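You operate a simulated robot arm through the tools that you are given. There is no shell and no other tool.

Carry out the task below with a simulated robot arm. There is one attempt and no reset: what you move stays moved.

TASK
Unscrew the gland, dab it on the grease pad, screw it back tight.
Fine: the gland in the steel block.

It is judged by the outcome, as a careful person would: the job done as asked, and still so three seconds after it is handed in. It fails if anything else is knocked over, pushed out of place, dropped, spilled or broken.

THE ROBOT
A 6-joint arm with a three-finger gripper, fixed in place. Base frame: the origin is on the floor under the middle of its stand, x ahead of it, y to its left, z up; the work surface is at about z = 0.8. Readings come in m, degrees, newtons and seconds.
It reaches about 1.213 m from its shoulder. Its first joint turns from -166.0 to 166.0 degrees. Payload 4.89 kg.
The tool frame sits at the grasp point between the pads (the TCP): z along the fingers, y along the line on which they close. The tips reach 0.03 m beyond it. The gripper opens to 0.164 m; its body begins 0.125 m behind the TCP.
Orientation is that of the tool frame in the base frame, as a unit quaternion [w, x, y, z]. With the fingers straight down and closing along the base's y, the tool's x points along the base's -x, its y along +y and its z along -z.

THE INTERFACE
- The arm moves only by the tool play_rows. Its argument "deltas" is a list of rows, each a list of 6 numbers: the shift along the base's x, y, z in units of 40 mm (1.0 is 40 mm), then the turn, a rotation vector about the base's x, y, z in units of 5 degrees (1.0 is 5 degrees). In form: [[x, y, z, wx, wy, wz], ...]. A call has 1 to 20 rows; each row shifts and turns the commanded pose from where the row before left it. "grip" is the finger opening in cm, from 0 to 16.4, set as the call begins (left out, the last holds). A call with a number of a shift or a turn outside -1 to 1 is refused whole. Rows are played at 5 a second. More than 0.05 m and 8.6 degrees between two rows, or a gripper value outside its range, and nothing of the call is played. Where a pose cannot be reached the arm comes as near as it can. A force on the tool above 40 N (or 10 N above the force at the start of the call, whichever is more), or a blocked arm, ends the call early, and 0.2 s more pass. The fingers move at their own pace (about 0.108 m/s each) and stop on an object; they squeeze with about 24 N. The grip force told is the motor's: it shows also when the fingers shut on nothing. Time passes only in rows, and 0.2 s behind the last, so rows that do not move let the fingers close. The reply holds the time, the measured pose of the TCP, the force on the tool along the base axes, the opening and the grip force, in the units named above and with some noise, with the torque about the TCP (base axes, N m) and any sound that the robot's microphone picked up.
- Cameras (640 x 400 px; columns grow to the right, rows downward): "scene" is fixed at [0.2215, -0.502, 1.3827]; the picture's right is [0.30, -0.96, 0.00], its down [-0.62, -0.19, -0.76] and it looks along [0.73, 0.23, -0.65] (base axes); focal length 345 px, centre (320, 200). "wrist" rides on the gripper at [0.076, -0.002, -0.152] in the tool frame; the picture's right is [0.02, 1.00, 0.00], its down [-0.88, 0.02, -0.47] and it looks along [-0.47, 0.01, 0.88] (tool axes); focal length 247 px, centre (320, 200). There is no depth. A picture from a camera that has moved, and an enlarged one, comes with that camera's place and axes in the base frame and with its lens.
- grab_frame(camera): a new picture of that camera. It takes no simulated time.
- move_column(by): moves the trunk up (or, below 0, down) by that many m; the arm rides with it, the base frame stays. It gives what a move gives, with no picture.
- zoom(camera, box): a new picture of the part [left, top, right, bottom] of that camera's present view, enlarged. It takes no simulated time.
- job_done(): hands the job in; it is judged then, once.

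Nothing tells you positions but the pictures and the camera data. Unless the task says otherwise, let go and move clear before handing in.

The tools are called after ">>>" by a JSON object that holds its "name" and its "arguments". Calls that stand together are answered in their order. play_rows: Moves the arm, as the interface text tells. Its arguments: {"type":"object","properties":{"deltas":{"type":"array"},"grip":{"type":"number"}},"required":["deltas"]} The other tools are called the same way: move_column (by) moves the trunk up or down; grab_frame (camera) takes a picture; zoom (camera, box) takes an enlarged picture of a part of a camera's view; job_done () hands the job in.

At the start:

```text
clock: 0.0
eef_pos: [0.5466, -0.4136, 1.0658]
orientation: [-0.001, 0.0, 1.0, 0.0]
contact_force: [-0.4, -0.3, -0.2]
ft_torque: [-0.01, 0.02, -0.02]
grip_width: 0.1637
finger_force: 0.1
trunk travel left (down, up): [-0.175, 0.215]
```

scene: 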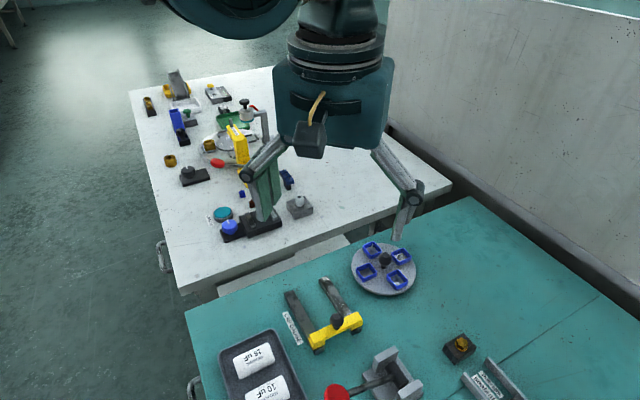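
wrist: 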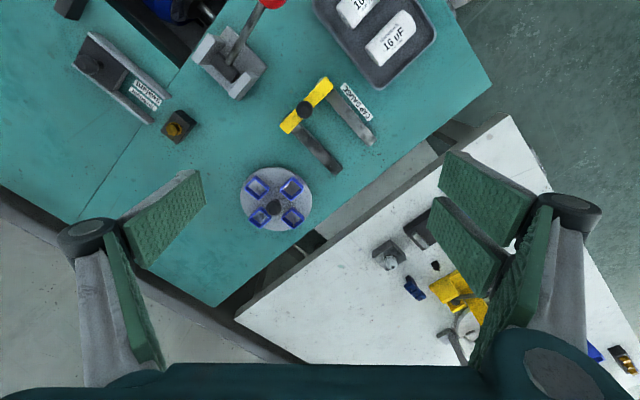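

I see two benches: a white one on the left and a teal one nearer the camera, with many small fixtures. I'll zoom in to find the steel block with the gland and the grease pad.

>>> {"name": "zoom", "arguments": {"camera": "scene", "box": [130, 60, 330, 185]}}

>>> {"name": "zoom", "arguments": {"camera": "scene", "box": [160, 150, 340, 262]}}

>>> {"name": "zoom", "arguments": {"camera": "scene", "box": [320, 280, 520, 400]}}

>>> {"name": "zoom", "arguments": {"camera": "wrist", "box": [340, 200, 540, 325]}}

```text
3.20 times, centred on (230, 122) of scene
camera zoom: at [0.2215, -0.502, 1.3827], right [0.3, -0.96, 0.0], down [-0.62, -0.19, -0.76], along [0.73, 0.23, -0.65], focal length 1104 px, centre (608, 448)
```

zoom: 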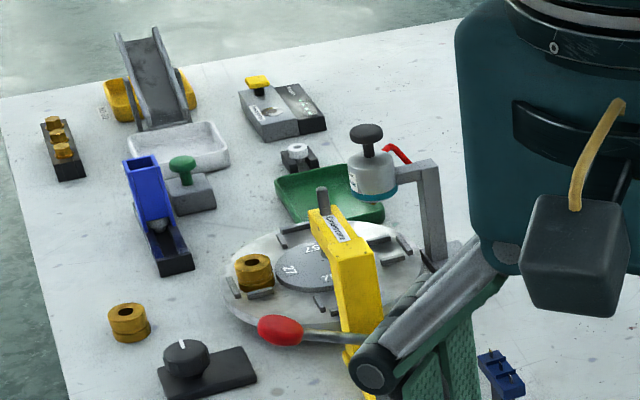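

```text
3.56 times, centred on (250, 206) of scene
camera zoom: at [0.2215, -0.502, 1.3827], right [0.3, -0.96, 0.0], down [-0.62, -0.19, -0.76], along [0.73, 0.23, -0.65], focal length 1226 px, centre (569, 179)
```

zoom: 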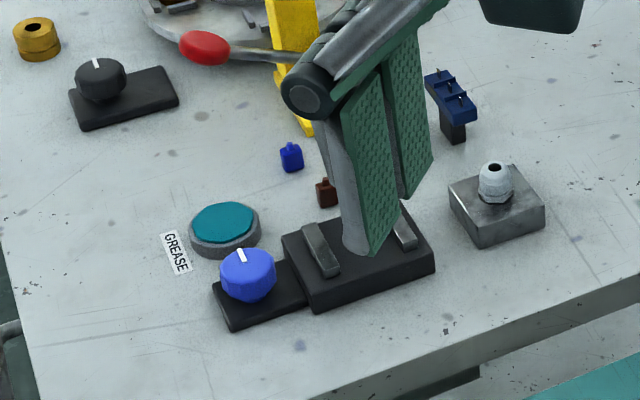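

```text
3.20 times, centred on (420, 340) of scene
camera zoom: at [0.2215, -0.502, 1.3827], right [0.3, -0.96, 0.0], down [-0.62, -0.19, -0.76], along [0.73, 0.23, -0.65], focal length 1104 px, centre (0, -248)
```

zoom: 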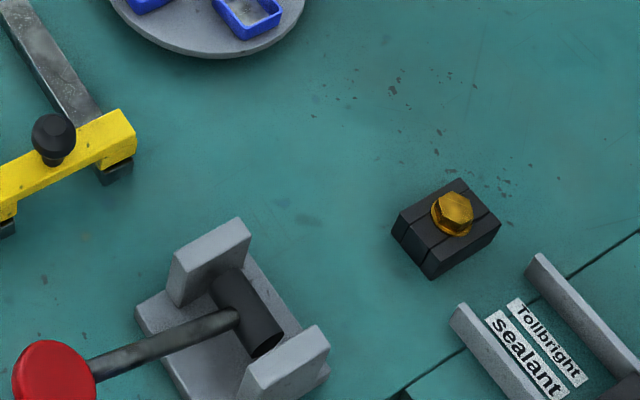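

```text
3.20 times, centred on (440, 262) of wrist
camera zoom: at [0.4707, -0.4172, 1.2179], right [-0.02, 1.0, 0.0], down [0.88, 0.02, 0.47], along [0.47, 0.01, -0.88], focal length 790 px, centre (-64, 0)
```

zoom: 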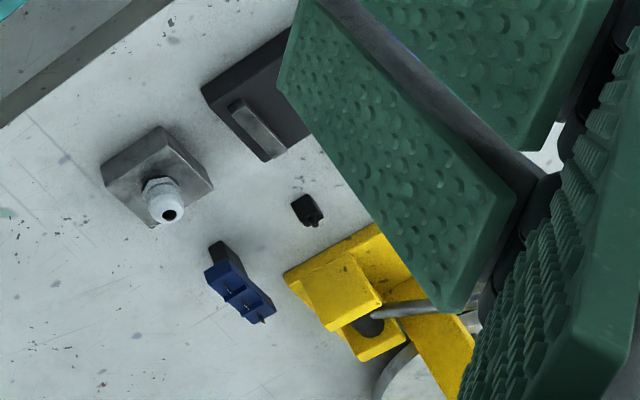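

The target looks like the white gland in the grey steel block on the white bench. Its top is at about (0.79, -0.27, 0.87), and the round teal pad labelled GREASE is to its left. I'll move above the gland at the current height for a closer look.

>>> {"name": "play_rows", "arguments": {"deltas": [[0.75, 0.44, 0, 0, 0, 0], [0.75, 0.44, 0, 0, 0, 0], [0.75, 0.44, 0, 0, 0, 0], [0.75, 0.44, 0, 0, 0, 0], [0.75, 0.44, 0, 0, 0, 0], [0.75, 0.44, 0, 0, 0, 0], [0.75, 0.44, 0, 0, 0, 0], [0.75, 0.44, 0, 0, 0, 0], [0, 0, 0, 0, 0, 0], [0, 0, 0, 0, 0, 0]]}}

>>> {"name": "grab_frame", "arguments": {"camera": "wrist"}}

>>> {"name": "grab_frame", "arguments": {"camera": "scene"}}

```text
clock: 2.2
eef_pos: [0.7872, -0.2759, 1.0645]
orientation: [0.0, 0.0, 1.0, -0.001]
contact_force: [-0.1, -0.4, -0.3]
ft_torque: [-0.01, 0.08, -0.02]
grip_width: 0.1639
finger_force: 0.1
trunk travel left (down, up): [-0.175, 0.215]
```

```text
taken
camera wrist: at [0.7104, -0.2794, 1.2163], right [-0.02, 1.0, 0.0], down [0.88, 0.02, 0.47], along [0.47, 0.01, -0.88], focal length 247 px, centre (320, 200)
```

wrist: 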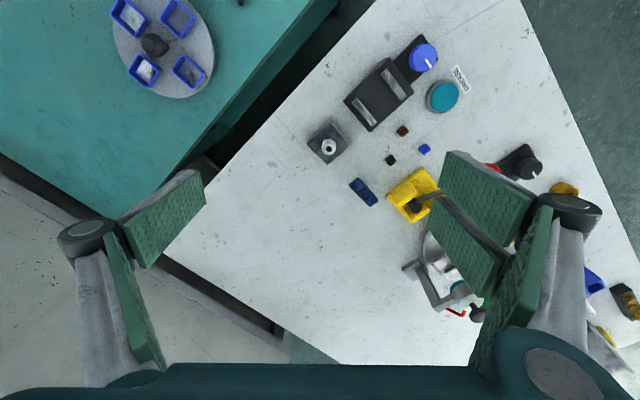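

```text
taken
```

scene: 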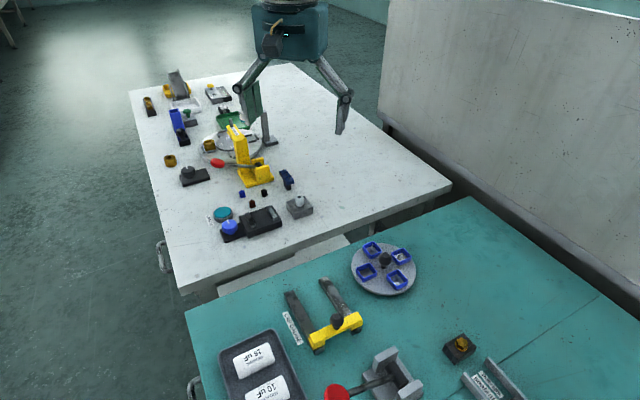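

The gland in the steel block is visible below the gripper, with the teal grease pad to its right in the wrist view. I'll zoom in on both for exact positions and shape.

>>> {"name": "zoom", "arguments": {"camera": "wrist", "box": [280, 110, 376, 170]}}

>>> {"name": "zoom", "arguments": {"camera": "scene", "box": [200, 150, 328, 250]}}

>>> {"name": "zoom", "arguments": {"camera": "scene", "box": [275, 185, 323, 221]}}

>>> {"name": "zoom", "arguments": {"camera": "wrist", "box": [340, 20, 484, 180]}}

```text
6.67 times, centred on (328, 140) of wrist
camera zoom: at [0.7104, -0.2794, 1.2163], right [-0.02, 1.0, 0.0], down [0.88, 0.02, 0.47], along [0.47, 0.01, -0.88], focal length 1646 px, centre (267, 600)
```

zoom: 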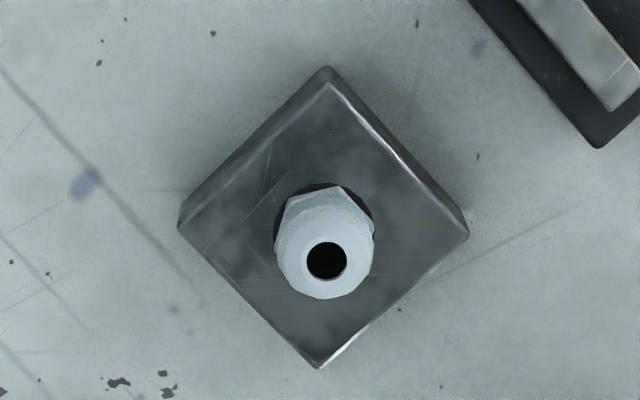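

```text
4.00 times, centred on (264, 200) of scene
camera zoom: at [0.2215, -0.502, 1.3827], right [0.3, -0.96, 0.0], down [-0.62, -0.19, -0.76], along [0.73, 0.23, -0.65], focal length 1379 px, centre (544, 200)
```

zoom: 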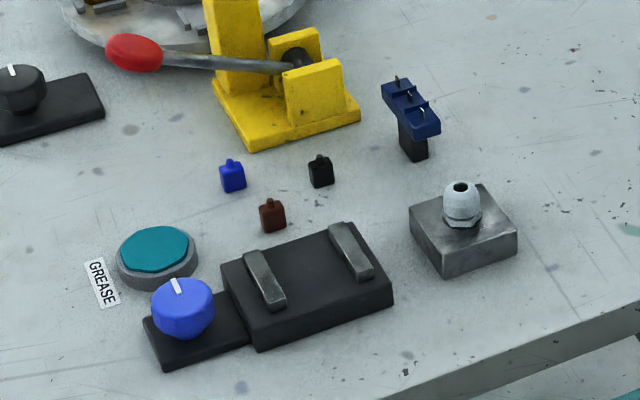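

```text
11.11 times, centred on (299, 203) of scene
camera zoom: at [0.2215, -0.502, 1.3827], right [0.3, -0.96, 0.0], down [-0.62, -0.19, -0.76], along [0.73, 0.23, -0.65], focal length 3832 px, centre (553, 167)
```

zoom: 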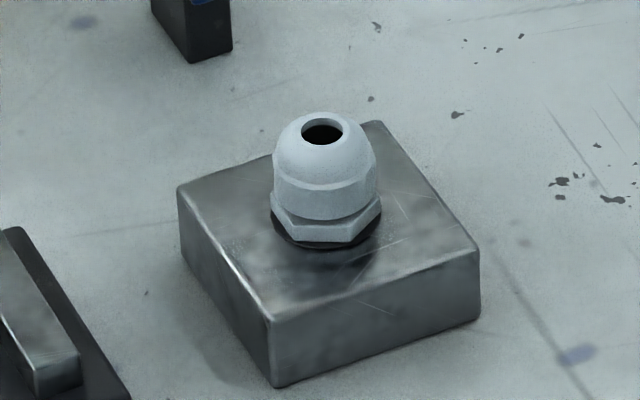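

```text
2.50 times, centred on (412, 100) of wrist
camera zoom: at [0.7104, -0.2794, 1.2163], right [-0.02, 1.0, 0.0], down [0.88, 0.02, 0.47], along [0.47, 0.01, -0.88], focal length 617 px, centre (90, 450)
```

zoom: 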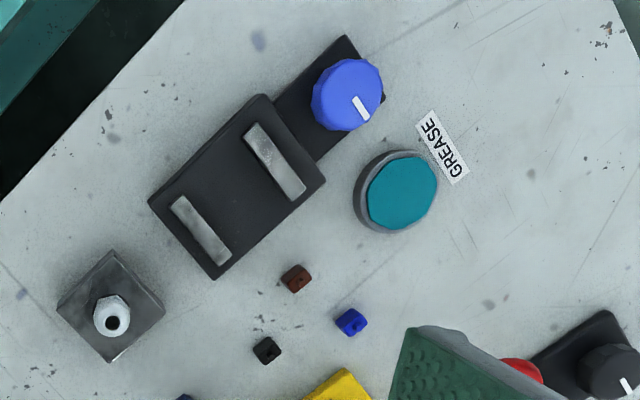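

The gland is a hex-base dome about 22 mm across. Its top is at about (0.819, -0.262, 0.847), in a 50 mm steel block about 20 mm tall. I'll centre above it and partly close the fingers so I can check their geometry and the alignment.

>>> {"name": "play_rows", "arguments": {"deltas": [[0.4, 0.17, 0, 0, 0, 0], [0.4, 0.17, -0.5, 0, 0, 0], [0, 0, -0.5, 0, 0, 0], [0, 0, -0.5, 0, 0, 0], [0, 0, -0.5, 0, 0, 0], [0, 0, 0, 0, 0, 0], [0, 0, 0, 0, 0, 0]], "grip": 6.0}}

>>> {"name": "grab_frame", "arguments": {"camera": "wrist"}}

>>> {"name": "grab_frame", "arguments": {"camera": "scene"}}

```text
clock: 3.8
eef_pos: [0.8185, -0.2584, 0.9842]
orientation: [0.001, 0.0, 1.0, 0.0]
contact_force: [0.4, -0.1, 0.6]
ft_torque: [0.0, -0.01, 0.02]
grip_width: 0.0598
finger_force: 0.0
trunk travel left (down, up): [-0.175, 0.215]
```

```text
taken
camera wrist: at [0.7423, -0.2621, 1.1368], right [-0.02, 1.0, 0.0], down [0.88, 0.02, 0.47], along [0.47, 0.01, -0.88], focal length 247 px, centre (320, 200)
```

wrist: 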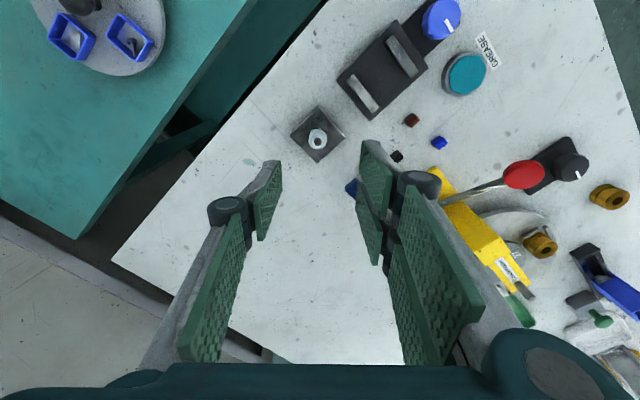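

```text
taken
```

scene: 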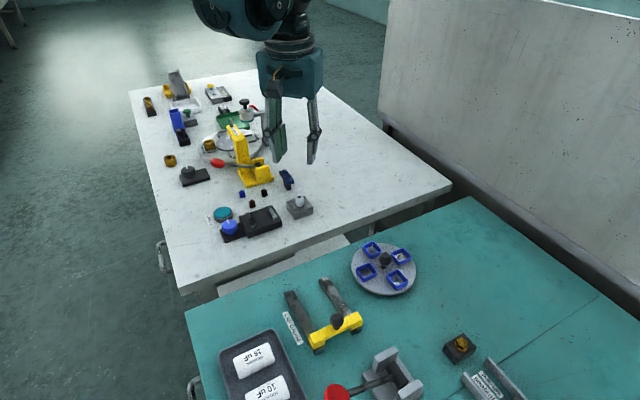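

>>> {"name": "zoom", "arguments": {"camera": "wrist", "box": [190, 80, 450, 280]}}

>>> {"name": "zoom", "arguments": {"camera": "scene", "box": [230, 80, 350, 220]}}

>>> {"name": "zoom", "arguments": {"camera": "wrist", "box": [280, 95, 360, 175]}}

```text
2.00 times, centred on (320, 180) of wrist
camera zoom: at [0.7423, -0.2621, 1.1368], right [-0.02, 1.0, 0.0], down [0.88, 0.02, 0.47], along [0.47, 0.01, -0.88], focal length 494 px, centre (320, 240)
```

zoom: 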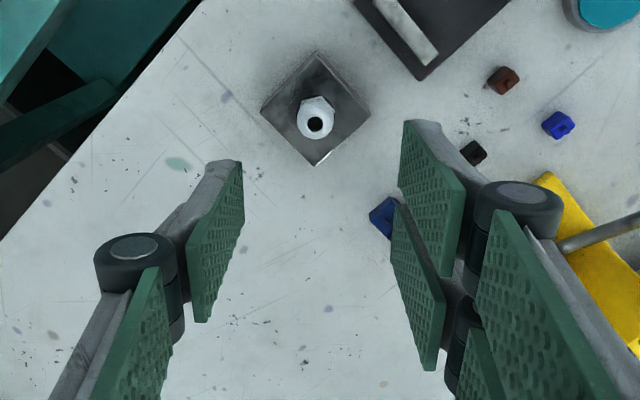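

```text
2.86 times, centred on (290, 150) of scene
camera zoom: at [0.2215, -0.502, 1.3827], right [0.3, -0.96, 0.0], down [-0.62, -0.19, -0.76], along [0.73, 0.23, -0.65], focal length 985 px, centre (406, 343)
```

zoom: 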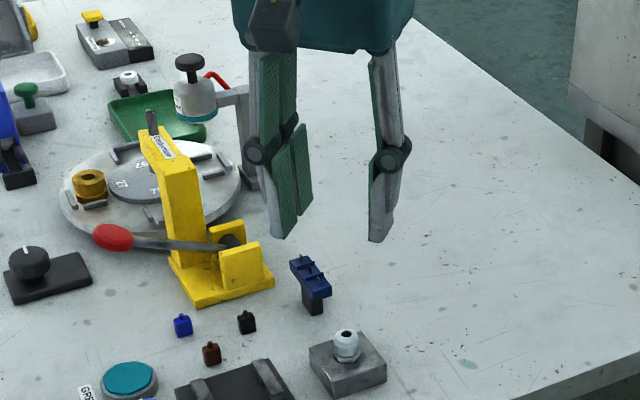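

```text
5.00 times, centred on (320, 135) of wrist
camera zoom: at [0.7423, -0.2621, 1.1368], right [-0.02, 1.0, 0.0], down [0.88, 0.02, 0.47], along [0.47, 0.01, -0.88], focal length 1235 px, centre (320, 525)
```

zoom: 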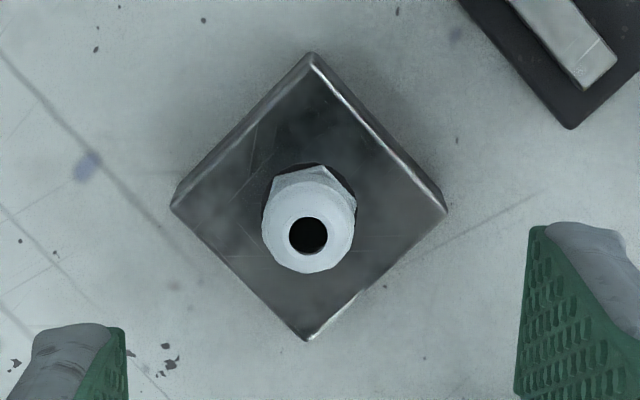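

The fingers have flat parallel pads, two on the +y side and one on the -y side, and they'll fit over the hex. I'll shift about 5 mm toward -y, lower to just above the dome and check the hex orientation.

>>> {"name": "play_rows", "arguments": {"deltas": [[0.02, -0.12, -0.5, 0, 0, 0], [0, 0, -0.5, 0, 0, 0], [0, 0, -0.5, 0, 0, 0], [0, 0, -0.5, 0, 0, 0], [0, 0, 0, 0, 0, 0], [0, 0, 0, 0, 0, 0]], "grip": 6.0}}

>>> {"name": "grab_frame", "arguments": {"camera": "wrist"}}

>>> {"name": "zoom", "arguments": {"camera": "wrist", "box": [270, 110, 366, 190]}}

>>> {"name": "zoom", "arguments": {"camera": "scene", "box": [260, 150, 340, 220]}}

```text
clock: 5.2
eef_pos: [0.8196, -0.2637, 0.9064]
orientation: [-0.001, 0.0, 1.0, 0.0]
contact_force: [0.2, 0.1, 0.6]
ft_torque: [0.02, 0.05, 0.02]
grip_width: 0.06
finger_force: 0.0
trunk travel left (down, up): [-0.175, 0.215]
```

```text
taken
camera wrist: at [0.7441, -0.2665, 1.0585], right [-0.02, 1.0, 0.0], down [0.88, 0.02, 0.47], along [0.47, 0.01, -0.88], focal length 247 px, centre (320, 200)
```

wrist: 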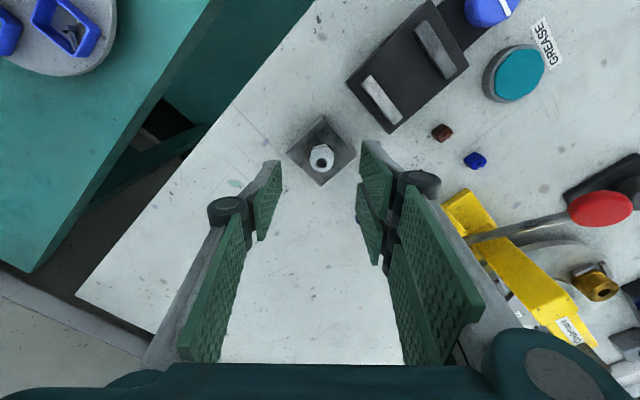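

```text
5.00 times, centred on (318, 150) of wrist
camera zoom: at [0.7441, -0.2665, 1.0585], right [-0.02, 1.0, 0.0], down [0.88, 0.02, 0.47], along [0.47, 0.01, -0.88], focal length 1235 px, centre (330, 450)
```

zoom: 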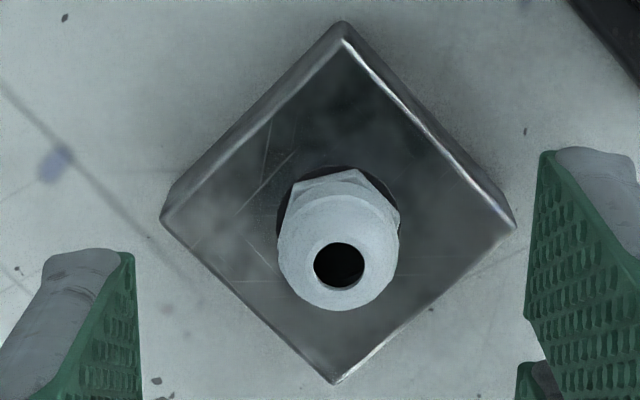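

```text
5.71 times, centred on (300, 185) of scene
camera zoom: at [0.2215, -0.502, 1.3827], right [0.3, -0.96, 0.0], down [-0.62, -0.19, -0.76], along [0.73, 0.23, -0.65], focal length 1970 px, centre (434, 286)
```

zoom: 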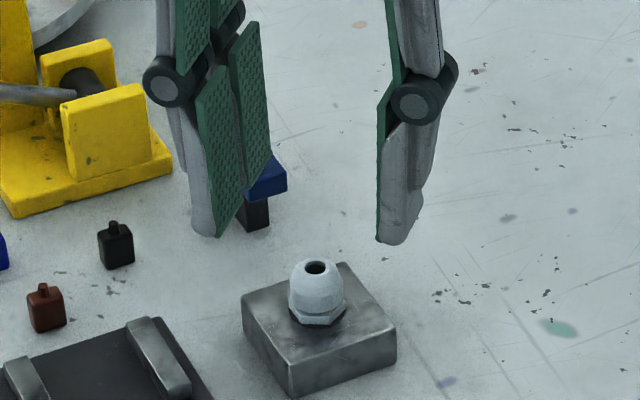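

The gland is centred under the TCP at about (0.8195, -0.2633). The hex flats line up with the pads at a yaw of about -15° (or -75°). I'll pre-rotate -75° in the air so there's a long counter-clockwise stroke available for unscrewing.

>>> {"name": "play_rows", "arguments": {"deltas": [[0, 0, 0, 0, 0, -1], [0, 0, 0, 0, 0, -1], [0, 0, 0, 0, 0, -1], [0, 0, 0, 0, 0, -1], [0, 0, 0, 0, 0, -1], [0, 0, 0, 0, 0, -1], [0, 0, 0, 0, 0, -1], [0, 0, 0, 0, 0, -1], [0, 0, 0, 0, 0, -1], [0, 0, 0, 0, 0, -1], [0, 0, 0, 0, 0, -1], [0, 0, 0, 0, 0, -1], [0, 0, 0, 0, 0, -1], [0, 0, 0, 0, 0, -1], [0, 0, 0, 0, 0, -1], [0, 0, 0, 0, 0, 0]], "grip": 5.0}}

>>> {"name": "grab_frame", "arguments": {"camera": "wrist"}}

>>> {"name": "grab_frame", "arguments": {"camera": "scene"}}

```text
clock: 8.6
eef_pos: [0.8203, -0.2642, 0.9064]
orientation: [0.0, 0.61, 0.793, -0.001]
contact_force: [-0.1, 0.9, -0.8]
ft_torque: [0.0, 0.02, -0.01]
grip_width: 0.0499
finger_force: 0.0
trunk travel left (down, up): [-0.175, 0.215]
```

```text
taken
camera wrist: at [0.7989, -0.1924, 1.0581], right [0.96, 0.28, 0.0], down [0.25, -0.85, 0.47], along [0.13, -0.45, -0.88], focal length 247 px, centre (320, 200)
```

wrist: 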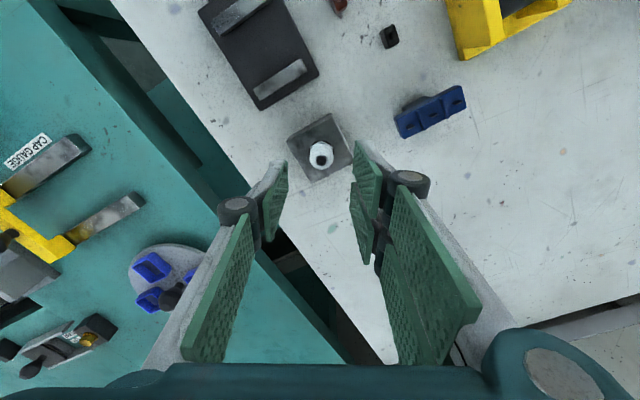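

```text
taken
```

scene: 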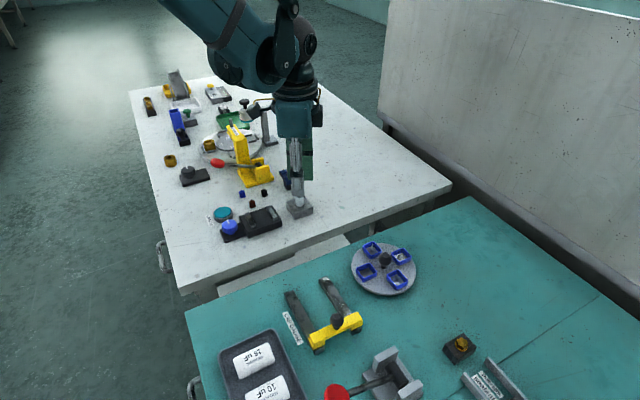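

The -75° pose is reachable. I'll zoom in to check that the pads are parallel to the hex flats and centred.

>>> {"name": "zoom", "arguments": {"camera": "wrist", "box": [250, 90, 410, 190]}}

>>> {"name": "zoom", "arguments": {"camera": "wrist", "box": [290, 120, 354, 176]}}

>>> {"name": "zoom", "arguments": {"camera": "scene", "box": [260, 140, 340, 220]}}

```text
4.00 times, centred on (330, 140) of wrist
camera zoom: at [0.7989, -0.1924, 1.0581], right [0.96, 0.28, 0.0], down [0.25, -0.85, 0.47], along [0.13, -0.45, -0.88], focal length 988 px, centre (280, 440)
```

zoom: 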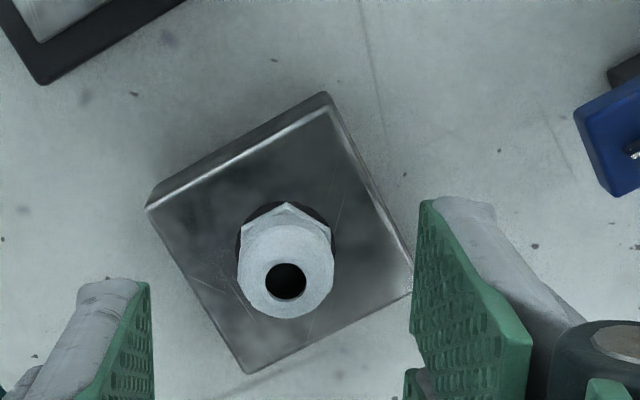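

```text
7.14 times, centred on (322, 148) of wrist
camera zoom: at [0.7989, -0.1924, 1.0581], right [0.96, 0.28, 0.0], down [0.25, -0.85, 0.47], along [0.13, -0.45, -0.88], focal length 1764 px, centre (306, 571)
```

zoom: 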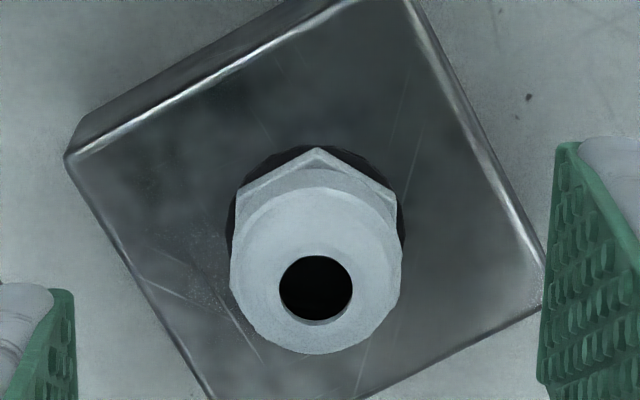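

```text
5.00 times, centred on (300, 180) of scene
camera zoom: at [0.2215, -0.502, 1.3827], right [0.3, -0.96, 0.0], down [-0.62, -0.19, -0.76], along [0.73, 0.23, -0.65], focal length 1724 px, centre (420, 300)
```

zoom: 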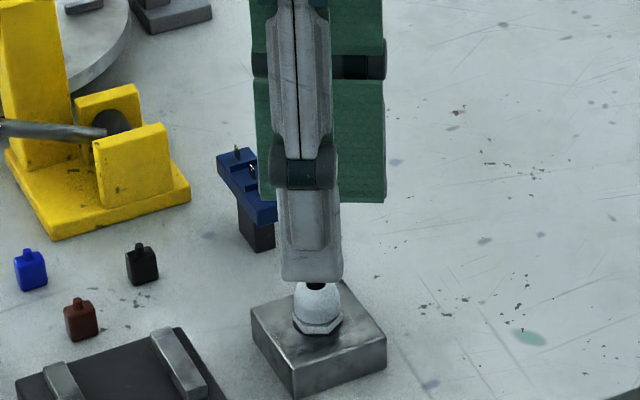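

The hex flats are parallel to the pads and the gland is centred. I'll lower until the fingertips straddle the hex just above the block, then check before gripping.

>>> {"name": "play_rows", "arguments": {"deltas": [[0, 0.02, -0.3, 0, 0, 0], [0, 0.02, -0.3, 0, 0, 0], [0, 0, -0.3, 0, 0, 0], [0, 0, -0.3, 0, 0, 0], [0, 0, -0.08, 0, 0, 0], [0, 0, 0, 0, 0, 0]], "grip": 4.5}}

>>> {"name": "zoom", "arguments": {"camera": "scene", "box": [260, 150, 340, 220]}}

>>> {"name": "grab_frame", "arguments": {"camera": "wrist"}}

>>> {"name": "zoom", "arguments": {"camera": "wrist", "box": [250, 110, 390, 210]}}

```text
clock: 10.0
eef_pos: [0.8207, -0.2623, 0.8548]
orientation: [0.0, 0.609, 0.793, 0.0]
contact_force: [0.8, 0.5, -1.1]
ft_torque: [0.03, 0.01, -0.02]
grip_width: 0.0449
finger_force: 0.0
trunk travel left (down, up): [-0.175, 0.215]
```

```text
5.71 times, centred on (300, 185) of scene
camera zoom: at [0.2215, -0.502, 1.3827], right [0.3, -0.96, 0.0], down [-0.62, -0.19, -0.76], along [0.73, 0.23, -0.65], focal length 1970 px, centre (434, 286)
```

zoom: 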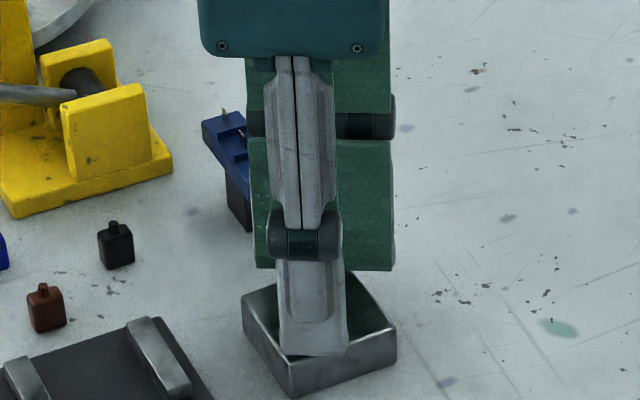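

```text
taken
camera wrist: at [0.7994, -0.1912, 1.0064], right [0.96, 0.28, 0.0], down [0.25, -0.85, 0.47], along [0.13, -0.45, -0.88], focal length 247 px, centre (320, 200)
```

wrist: 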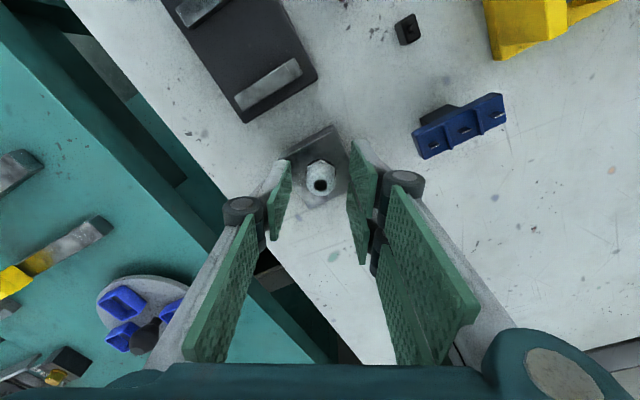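

```text
4.00 times, centred on (320, 160) of wrist
camera zoom: at [0.7994, -0.1912, 1.0064], right [0.96, 0.28, 0.0], down [0.25, -0.85, 0.47], along [0.13, -0.45, -0.88], focal length 988 px, centre (320, 360)
```

zoom: 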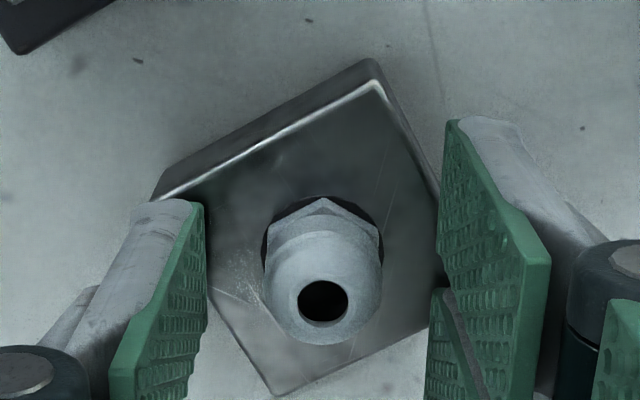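

The fingertips straddle the gland evenly. I'll drop about 2 mm more to get a good bite on the hex, then close.

>>> {"name": "play_rows", "arguments": {"deltas": [[0, 0, -0.05, 0, 0, 0], [0, 0, 0, 0, 0, 0]], "grip": 3.2}}

>>> {"name": "zoom", "arguments": {"camera": "wrist", "box": [250, 110, 390, 210]}}

>>> {"name": "zoom", "arguments": {"camera": "scene", "box": [275, 175, 331, 220]}}

```text
clock: 10.6
eef_pos: [0.8184, -0.2625, 0.8534]
orientation: [0.0, 0.609, 0.793, 0.0]
contact_force: [0.2, 0.1, -0.1]
ft_torque: [-0.01, -0.01, -0.01]
grip_width: 0.0319
finger_force: 0.1
trunk travel left (down, up): [-0.175, 0.215]
```

```text
4.00 times, centred on (320, 160) of wrist
camera zoom: at [0.7994, -0.1912, 1.0051], right [0.96, 0.28, 0.0], down [0.25, -0.85, 0.47], along [0.13, -0.45, -0.88], focal length 988 px, centre (320, 360)
```

zoom: 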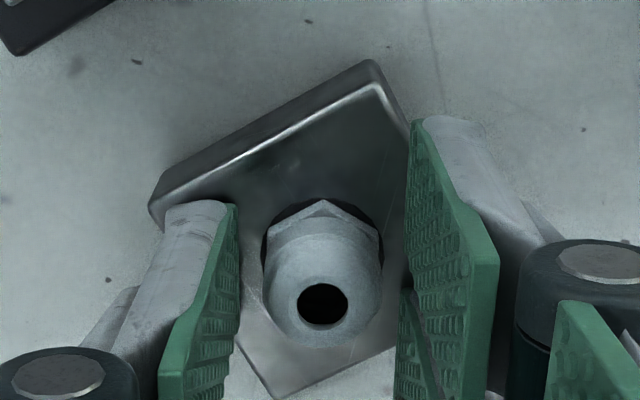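

```text
8.89 times, centred on (303, 198) of scene
camera zoom: at [0.2215, -0.502, 1.3827], right [0.3, -0.96, 0.0], down [-0.62, -0.19, -0.76], along [0.73, 0.23, -0.65], focal length 3065 px, centre (471, 222)
```

zoom: 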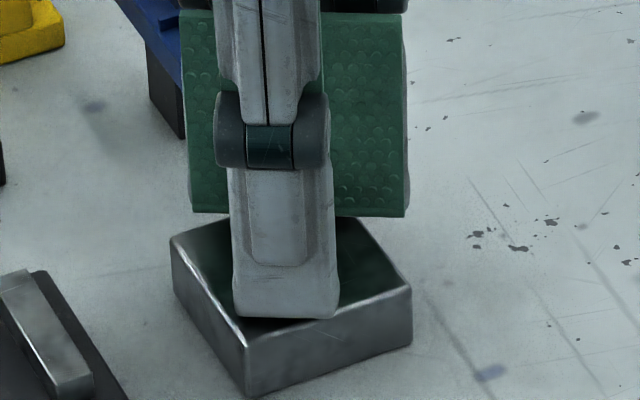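

The fingers are just above the block face with the gland between them. Closing now to grip the hex.

>>> {"name": "play_rows", "arguments": {"deltas": [[0, 0, 0, 0, 0, 0], [0, 0, 0, 0, 0, 0], [0, 0, 0, 0, 0, 0], [0, 0, 0, 0, 0, 0]], "grip": 1.0}}

>>> {"name": "zoom", "arguments": {"camera": "wrist", "box": [250, 110, 390, 210]}}

```text
clock: 11.6
eef_pos: [0.8205, -0.263, 0.8533]
orientation: [0.0, 0.608, 0.794, 0.0]
contact_force: [1.1, 0.1, 0.3]
ft_torque: [-0.03, -0.02, 0.03]
grip_width: 0.02
finger_force: 23.8
trunk travel left (down, up): [-0.175, 0.215]
```

```text
4.00 times, centred on (320, 160) of wrist
camera zoom: at [0.7995, -0.1912, 1.0051], right [0.96, 0.28, 0.0], down [0.25, -0.85, 0.47], along [0.13, -0.45, -0.88], focal length 988 px, centre (320, 360)
```

zoom: 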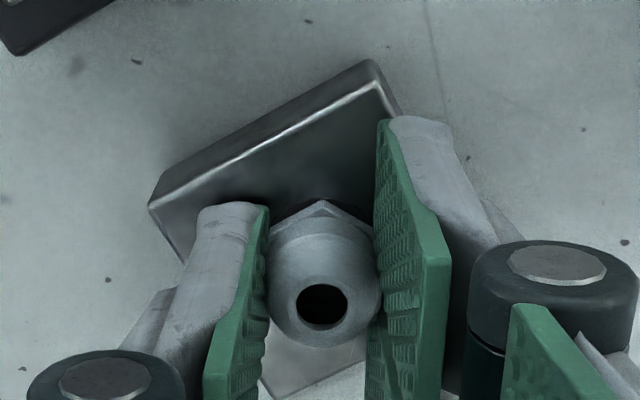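

Gripped at 20 mm with 23.8 N. I'll start with a small counter-clockwise turn to feel the thread.

>>> {"name": "play_rows", "arguments": {"deltas": [[0, 0, 0, 0, 0, 1], [0, 0, 0, 0, 0, 1], [0, 0, 0, 0, 0, 1], [0, 0, 0, 0, 0, 1]]}}

>>> {"name": "zoom", "arguments": {"camera": "wrist", "box": [250, 110, 390, 210]}}

```text
clock: 12.6
eef_pos: [0.8198, -0.2621, 0.8528]
orientation: [0.0, 0.461, 0.887, 0.0]
contact_force: [25.9, -4.2, 8.2]
ft_torque: [-0.18, -0.76, -0.05]
grip_width: 0.0201
finger_force: 23.5
trunk travel left (down, up): [-0.175, 0.215]
```

```text
4.00 times, centred on (320, 160) of wrist
camera zoom: at [0.775, -0.202, 1.0042], right [0.81, 0.59, 0.0], down [0.52, -0.71, 0.47], along [0.28, -0.38, -0.88], focal length 988 px, centre (320, 360)
```

zoom: 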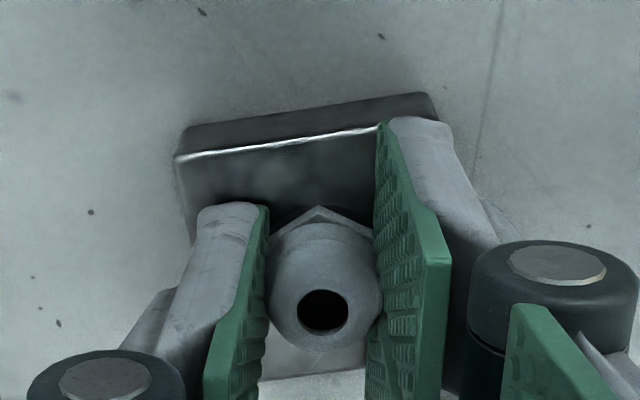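

The gland turns with the gripper, but 26 N of side load shows its axis is about 1.5–2 mm off the tool axis along tool x. I'll open, shift the tool onto the gland axis and regrip before turning further.

>>> {"name": "play_rows", "arguments": {"deltas": [[0, 0, 0, 0, 0, 0], [-0.013, 0.018, 0, 0, 0, 0], [-0.013, 0.018, 0, 0, 0, 0], [0, 0, 0, 0, 0, 0]], "grip": 3.0}}

>>> {"name": "zoom", "arguments": {"camera": "wrist", "box": [250, 110, 390, 210]}}

>>> {"name": "zoom", "arguments": {"camera": "scene", "box": [230, 160, 340, 230]}}

```text
clock: 13.6
eef_pos: [0.8195, -0.2608, 0.8523]
orientation: [0.0, 0.462, 0.887, 0.0]
contact_force: [-0.1, -0.2, -0.2]
ft_torque: [-0.01, -0.01, 0.02]
grip_width: 0.0298
finger_force: 0.1
trunk travel left (down, up): [-0.175, 0.215]
```

```text
4.00 times, centred on (320, 160) of wrist
camera zoom: at [0.7745, -0.2011, 1.004], right [0.81, 0.59, 0.0], down [0.52, -0.71, 0.47], along [0.28, -0.38, -0.88], focal length 988 px, centre (320, 360)
```

zoom: 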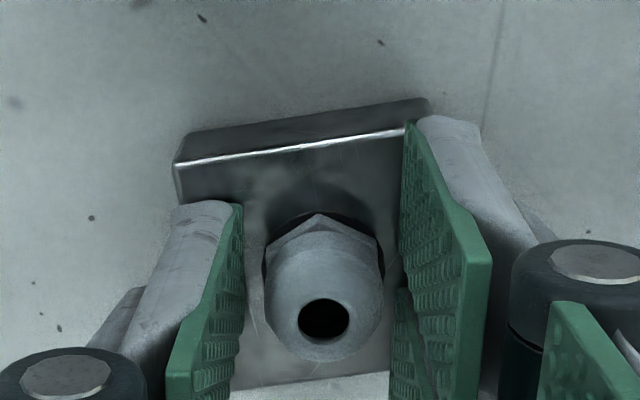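

```text
5.71 times, centred on (285, 195) of scene
camera zoom: at [0.2215, -0.502, 1.3827], right [0.3, -0.96, 0.0], down [-0.62, -0.19, -0.76], along [0.73, 0.23, -0.65], focal length 1970 px, centre (520, 229)
```

zoom: 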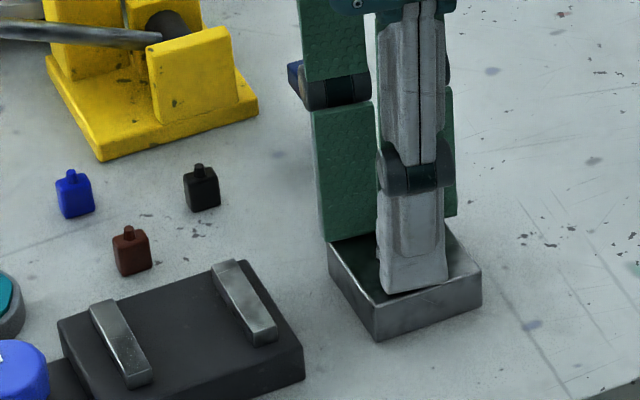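

The block hasn't shifted, and the hole now sits on the tool axis. Regripping and turning another 20° to check the side load.

>>> {"name": "play_rows", "arguments": {"deltas": [[0, 0, 0, 0, 0, 0], [0, 0, 0, 0, 0, 0], [0, 0, 0, 0, 0, 0], [0, 0, 0, 0, 0, 1], [0, 0, 0, 0, 0, 1], [0, 0, 0, 0, 0, 1], [0, 0, 0, 0, 0, 1]], "grip": 1.0}}

>>> {"name": "zoom", "arguments": {"camera": "wrist", "box": [250, 110, 390, 210]}}

```text
clock: 15.2
eef_pos: [0.8184, -0.2618, 0.8525]
orientation: [0.0, 0.301, 0.954, 0.0]
contact_force: [13.7, -9.5, 0.1]
ft_torque: [-0.26, -0.34, -0.02]
grip_width: 0.0199
finger_force: 23.7
trunk travel left (down, up): [-0.175, 0.215]
```

```text
4.00 times, centred on (320, 160) of wrist
camera zoom: at [0.7561, -0.2204, 1.0046], right [0.56, 0.83, 0.0], down [0.73, -0.49, 0.47], along [0.39, -0.26, -0.88], focal length 988 px, centre (320, 360)
```

zoom: 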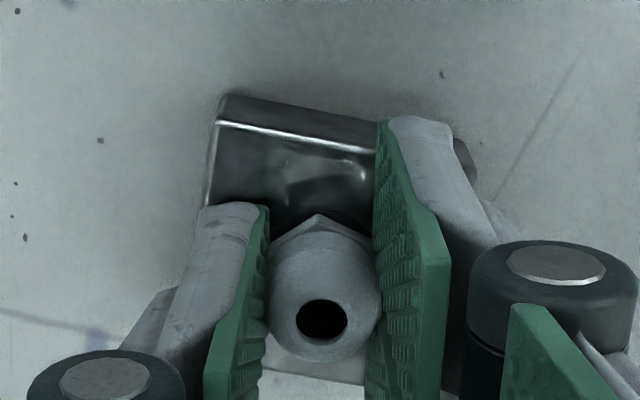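

There's still 17 N along tool -x, which means the grip centre sits about 1.7 mm off the rotation axis along tool y. I'll relieve that and add a small arc compensation to each turning row.

>>> {"name": "play_rows", "arguments": {"deltas": [[0.0117, -0.008, 0, 0, 0, 0], [0.0031, -0.002, 0, 0, 0, 1], [0.0033, -0.0017, 0, 0, 0, 1], [0.0034, -0.0014, 0, 0, 0, 1], [0.0035, -0.0011, 0, 0, 0, 1], [0, 0, 0, 0, 0, 0]]}}

```text
clock: 16.6
eef_pos: [0.82, -0.2613, 0.8542]
orientation: [0.0, 0.13, 0.992, 0.001]
contact_force: [-7.2, -1.3, -1.5]
ft_torque: [-0.09, 0.22, -0.01]
grip_width: 0.0201
finger_force: 24.3
trunk travel left (down, up): [-0.175, 0.215]
```

The load is down to about 7 N, slightly overcompensated. I'll trim it and continue turning 60° with a smaller correction.

>>> {"name": "play_rows", "arguments": {"deltas": [[-0.0017, 0.0006, 0, 0, 0, 1], [0.003, -0.0004, 0, 0, 0, 1], [0.003, -0.0001, 0, 0, 0, 1], [0.003, 0.0001, 0, 0, 0, 1], [0.003, 0.0004, 0, 0, 0, 1], [0.0029, 0.0006, 0, 0, 0, 1], [0.0029, 0.0009, 0, 0, 0, 1], [0.0028, 0.0011, 0, 0, 0, 1], [0.0027, 0.0014, 0, 0, 0, 1], [0.0025, 0.0016, 0, 0, 0, 1], [0.0024, 0.0018, 0, 0, 0, 1], [0.0022, 0.002, 0, 0, 0, 1], [0, 0, 0, 0, 0, 0]]}}

>>> {"name": "zoom", "arguments": {"camera": "wrist", "box": [250, 110, 390, 210]}}

>>> {"name": "zoom", "arguments": {"camera": "scene", "box": [260, 150, 340, 220]}}

```text
clock: 19.4
eef_pos: [0.8202, -0.2625, 0.8531]
orientation: [0.0, -0.383, 0.924, 0.0]
contact_force: [2.7, -12.3, 6.6]
ft_torque: [-0.37, -0.09, 0.0]
grip_width: 0.0196
finger_force: 24.3
trunk travel left (down, up): [-0.175, 0.215]
```

```text
4.00 times, centred on (320, 160) of wrist
camera zoom: at [0.7676, -0.319, 1.0042], right [-0.72, 0.69, 0.0], down [0.61, 0.64, 0.47], along [0.33, 0.34, -0.88], focal length 988 px, centre (320, 360)
```

zoom: 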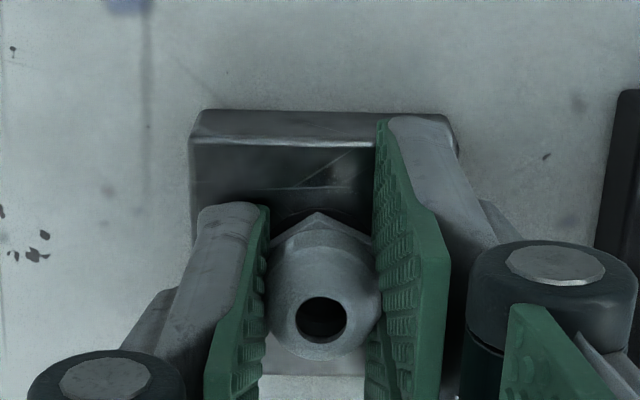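

```text
5.71 times, centred on (300, 185) of scene
camera zoom: at [0.2215, -0.502, 1.3827], right [0.3, -0.96, 0.0], down [-0.62, -0.19, -0.76], along [0.73, 0.23, -0.65], focal length 1970 px, centre (434, 286)
```

zoom: 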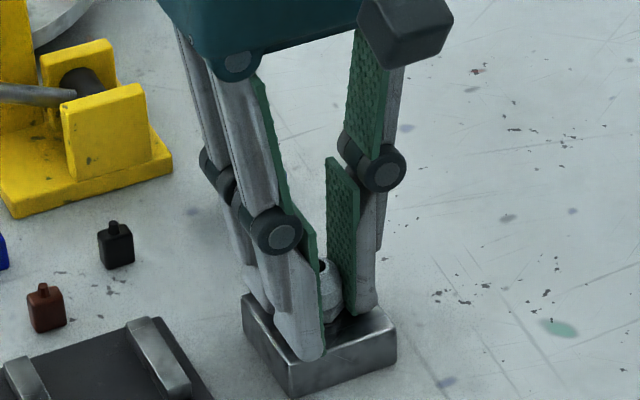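

The gland is rising (+6.6 N up), so it is unscrewing. I'll relieve the small load and continue another 60° with arc compensation and a 1.5 mm/turn lift.

>>> {"name": "play_rows", "arguments": {"deltas": [[0.002, -0.009, 0.005, 0, 0, 0], [0.0022, 0.0015, 0.0005, 0, 0, 1], [0.0021, 0.0017, 0.0005, 0, 0, 1], [0.0019, 0.0019, 0.0005, 0, 0, 1], [0.0017, 0.002, 0.0005, 0, 0, 1], [0.0015, 0.0022, 0.0005, 0, 0, 1], [0.0014, 0.0023, 0.0005, 0, 0, 1], [0.0012, 0.0024, 0.0005, 0, 0, 1], [0.0009, 0.0025, 0.0005, 0, 0, 1], [0.0007, 0.0026, 0.0005, 0, 0, 1], [0.0005, 0.0026, 0.0005, 0, 0, 1], [0.0003, 0.0027, 0.0005, 0, 0, 1], [0, 0.0026, 0.0005, 0, 0, 1], [0, 0, 0, 0, 0, 0]]}}

>>> {"name": "zoom", "arguments": {"camera": "wrist", "box": [250, 110, 390, 210]}}

>>> {"name": "zoom", "arguments": {"camera": "scene", "box": [260, 150, 340, 220]}}

```text
clock: 22.4
eef_pos: [0.8205, -0.2605, 0.8535]
orientation: [0.001, 0.794, -0.608, 0.0]
contact_force: [0.9, -11.4, 5.2]
ft_torque: [-0.38, -0.04, 0.01]
grip_width: 0.0197
finger_force: 23.8
trunk travel left (down, up): [-0.175, 0.215]
```

```text
4.00 times, centred on (320, 160) of wrist
camera zoom: at [0.8427, -0.3365, 1.0049], right [-0.96, -0.28, 0.0], down [-0.25, 0.85, 0.47], along [-0.13, 0.45, -0.88], focal length 988 px, centre (320, 360)
```

zoom: 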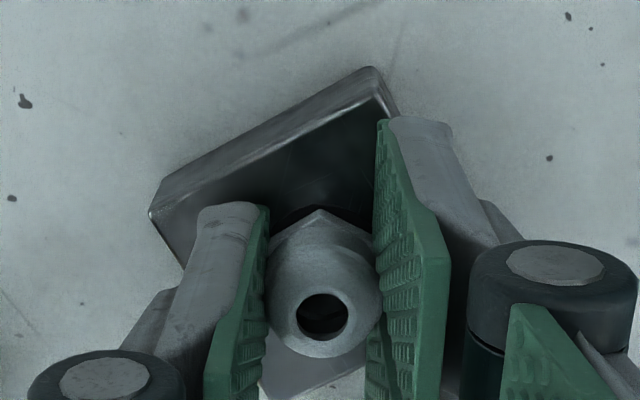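

```text
5.71 times, centred on (300, 185) of scene
camera zoom: at [0.2215, -0.502, 1.3827], right [0.3, -0.96, 0.0], down [-0.62, -0.19, -0.76], along [0.73, 0.23, -0.65], focal length 1970 px, centre (434, 286)
```

zoom: 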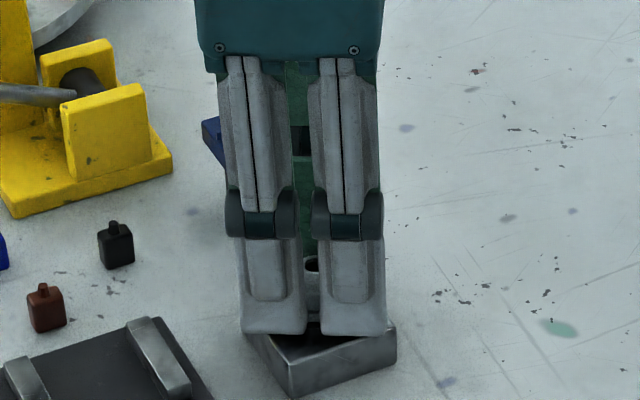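

That's 180° of counter-clockwise turn so far and the gland is following. I'll relieve the load and try another 60°, watching for a wrist limit.

>>> {"name": "play_rows", "arguments": {"deltas": [[0.0007, -0.0083, 0.004, 0, 0, 0], [-0.0006, 0.0019, 0.0007, 0, 0, 1], [-0.0008, 0.0018, 0.0007, 0, 0, 1], [-0.0009, 0.0018, 0.0007, 0, 0, 1], [-0.0011, 0.0017, 0.0007, 0, 0, 1], [-0.0012, 0.0016, 0.0007, 0, 0, 1], [-0.0014, 0.0015, 0.0007, 0, 0, 1], [-0.0015, 0.0014, 0.0007, 0, 0, 1], [-0.0016, 0.0012, 0.0007, 0, 0, 1], [-0.0017, 0.0011, 0.0007, 0, 0, 1], [-0.0018, 0.0009, 0.0007, 0, 0, 1], [-0.0018, 0.0008, 0.0007, 0, 0, 1], [-0.0019, 0.0006, 0.0007, 0, 0, 1], [0, 0, 0, 0, 0, 0]]}}

>>> {"name": "zoom", "arguments": {"camera": "wrist", "box": [250, 110, 390, 210]}}

>>> {"name": "zoom", "arguments": {"camera": "scene", "box": [260, 150, 340, 220]}}

```text
clock: 25.4
eef_pos: [0.8203, -0.2601, 0.8535]
orientation: [0.002, 0.975, -0.221, 0.0]
contact_force: [-18.7, -28.1, 5.5]
ft_torque: [-0.8, 0.5, -0.01]
grip_width: 0.0199
finger_force: 23.6
out of reach, approached as far as the arm can: row 12, 13
trunk travel left (down, up): [-0.175, 0.215]
```

```text
4.00 times, centred on (320, 160) of wrist
camera zoom: at [0.891, -0.2933, 1.0054], right [-0.41, -0.91, 0.0], down [-0.8, 0.37, 0.47], along [-0.43, 0.19, -0.88], focal length 988 px, centre (320, 360)
```

zoom: 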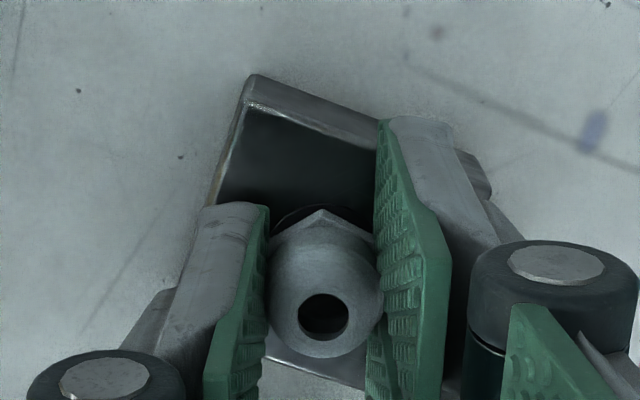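

```text
5.71 times, centred on (300, 185) of scene
camera zoom: at [0.2215, -0.502, 1.3827], right [0.3, -0.96, 0.0], down [-0.62, -0.19, -0.76], along [0.73, 0.23, -0.65], focal length 1970 px, centre (434, 286)
```

zoom: 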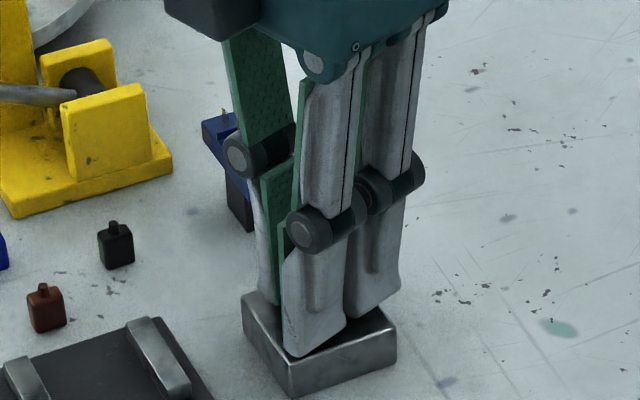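

The wrist limit is at about +154°. The gland has turned about 230° so far and the block is unmoved. I'll release and rotate back clockwise with the fingers open, to regrip.

>>> {"name": "play_rows", "arguments": {"deltas": [[0, 0, 0, 0, 0, 0], [0, 0, 0, 0, 0, 0], [0, 0, 0, 0, 0, -1], [0, 0, 0, 0, 0, -1], [0, 0, 0, 0, 0, -1], [0, 0, 0, 0, 0, -1], [0, 0, 0, 0, 0, 0]], "grip": 4.0}}

>>> {"name": "zoom", "arguments": {"camera": "wrist", "box": [250, 110, 390, 210]}}

>>> {"name": "zoom", "arguments": {"camera": "scene", "box": [260, 150, 340, 220]}}

```text
clock: 27.0
eef_pos: [0.8209, -0.2618, 0.8536]
orientation: [0.002, 0.922, -0.388, -0.001]
contact_force: [0.3, 0.6, 0.3]
ft_torque: [0.02, 0.04, 0.02]
grip_width: 0.0397
finger_force: 0.0
trunk travel left (down, up): [-0.175, 0.215]
```

```text
4.00 times, centred on (320, 160) of wrist
camera zoom: at [0.8763, -0.3158, 1.0052], right [-0.7, -0.71, 0.0], down [-0.63, 0.62, 0.47], along [-0.34, 0.33, -0.88], focal length 988 px, centre (320, 360)
```

zoom: 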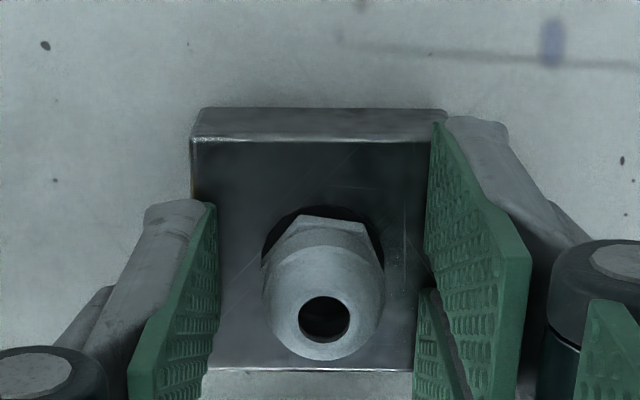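

```text
5.71 times, centred on (300, 185) of scene
camera zoom: at [0.2215, -0.502, 1.3827], right [0.3, -0.96, 0.0], down [-0.62, -0.19, -0.76], along [0.73, 0.23, -0.65], focal length 1970 px, centre (434, 286)
```

zoom: 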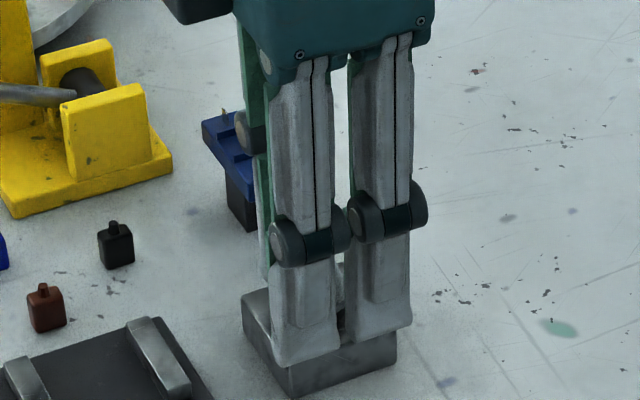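

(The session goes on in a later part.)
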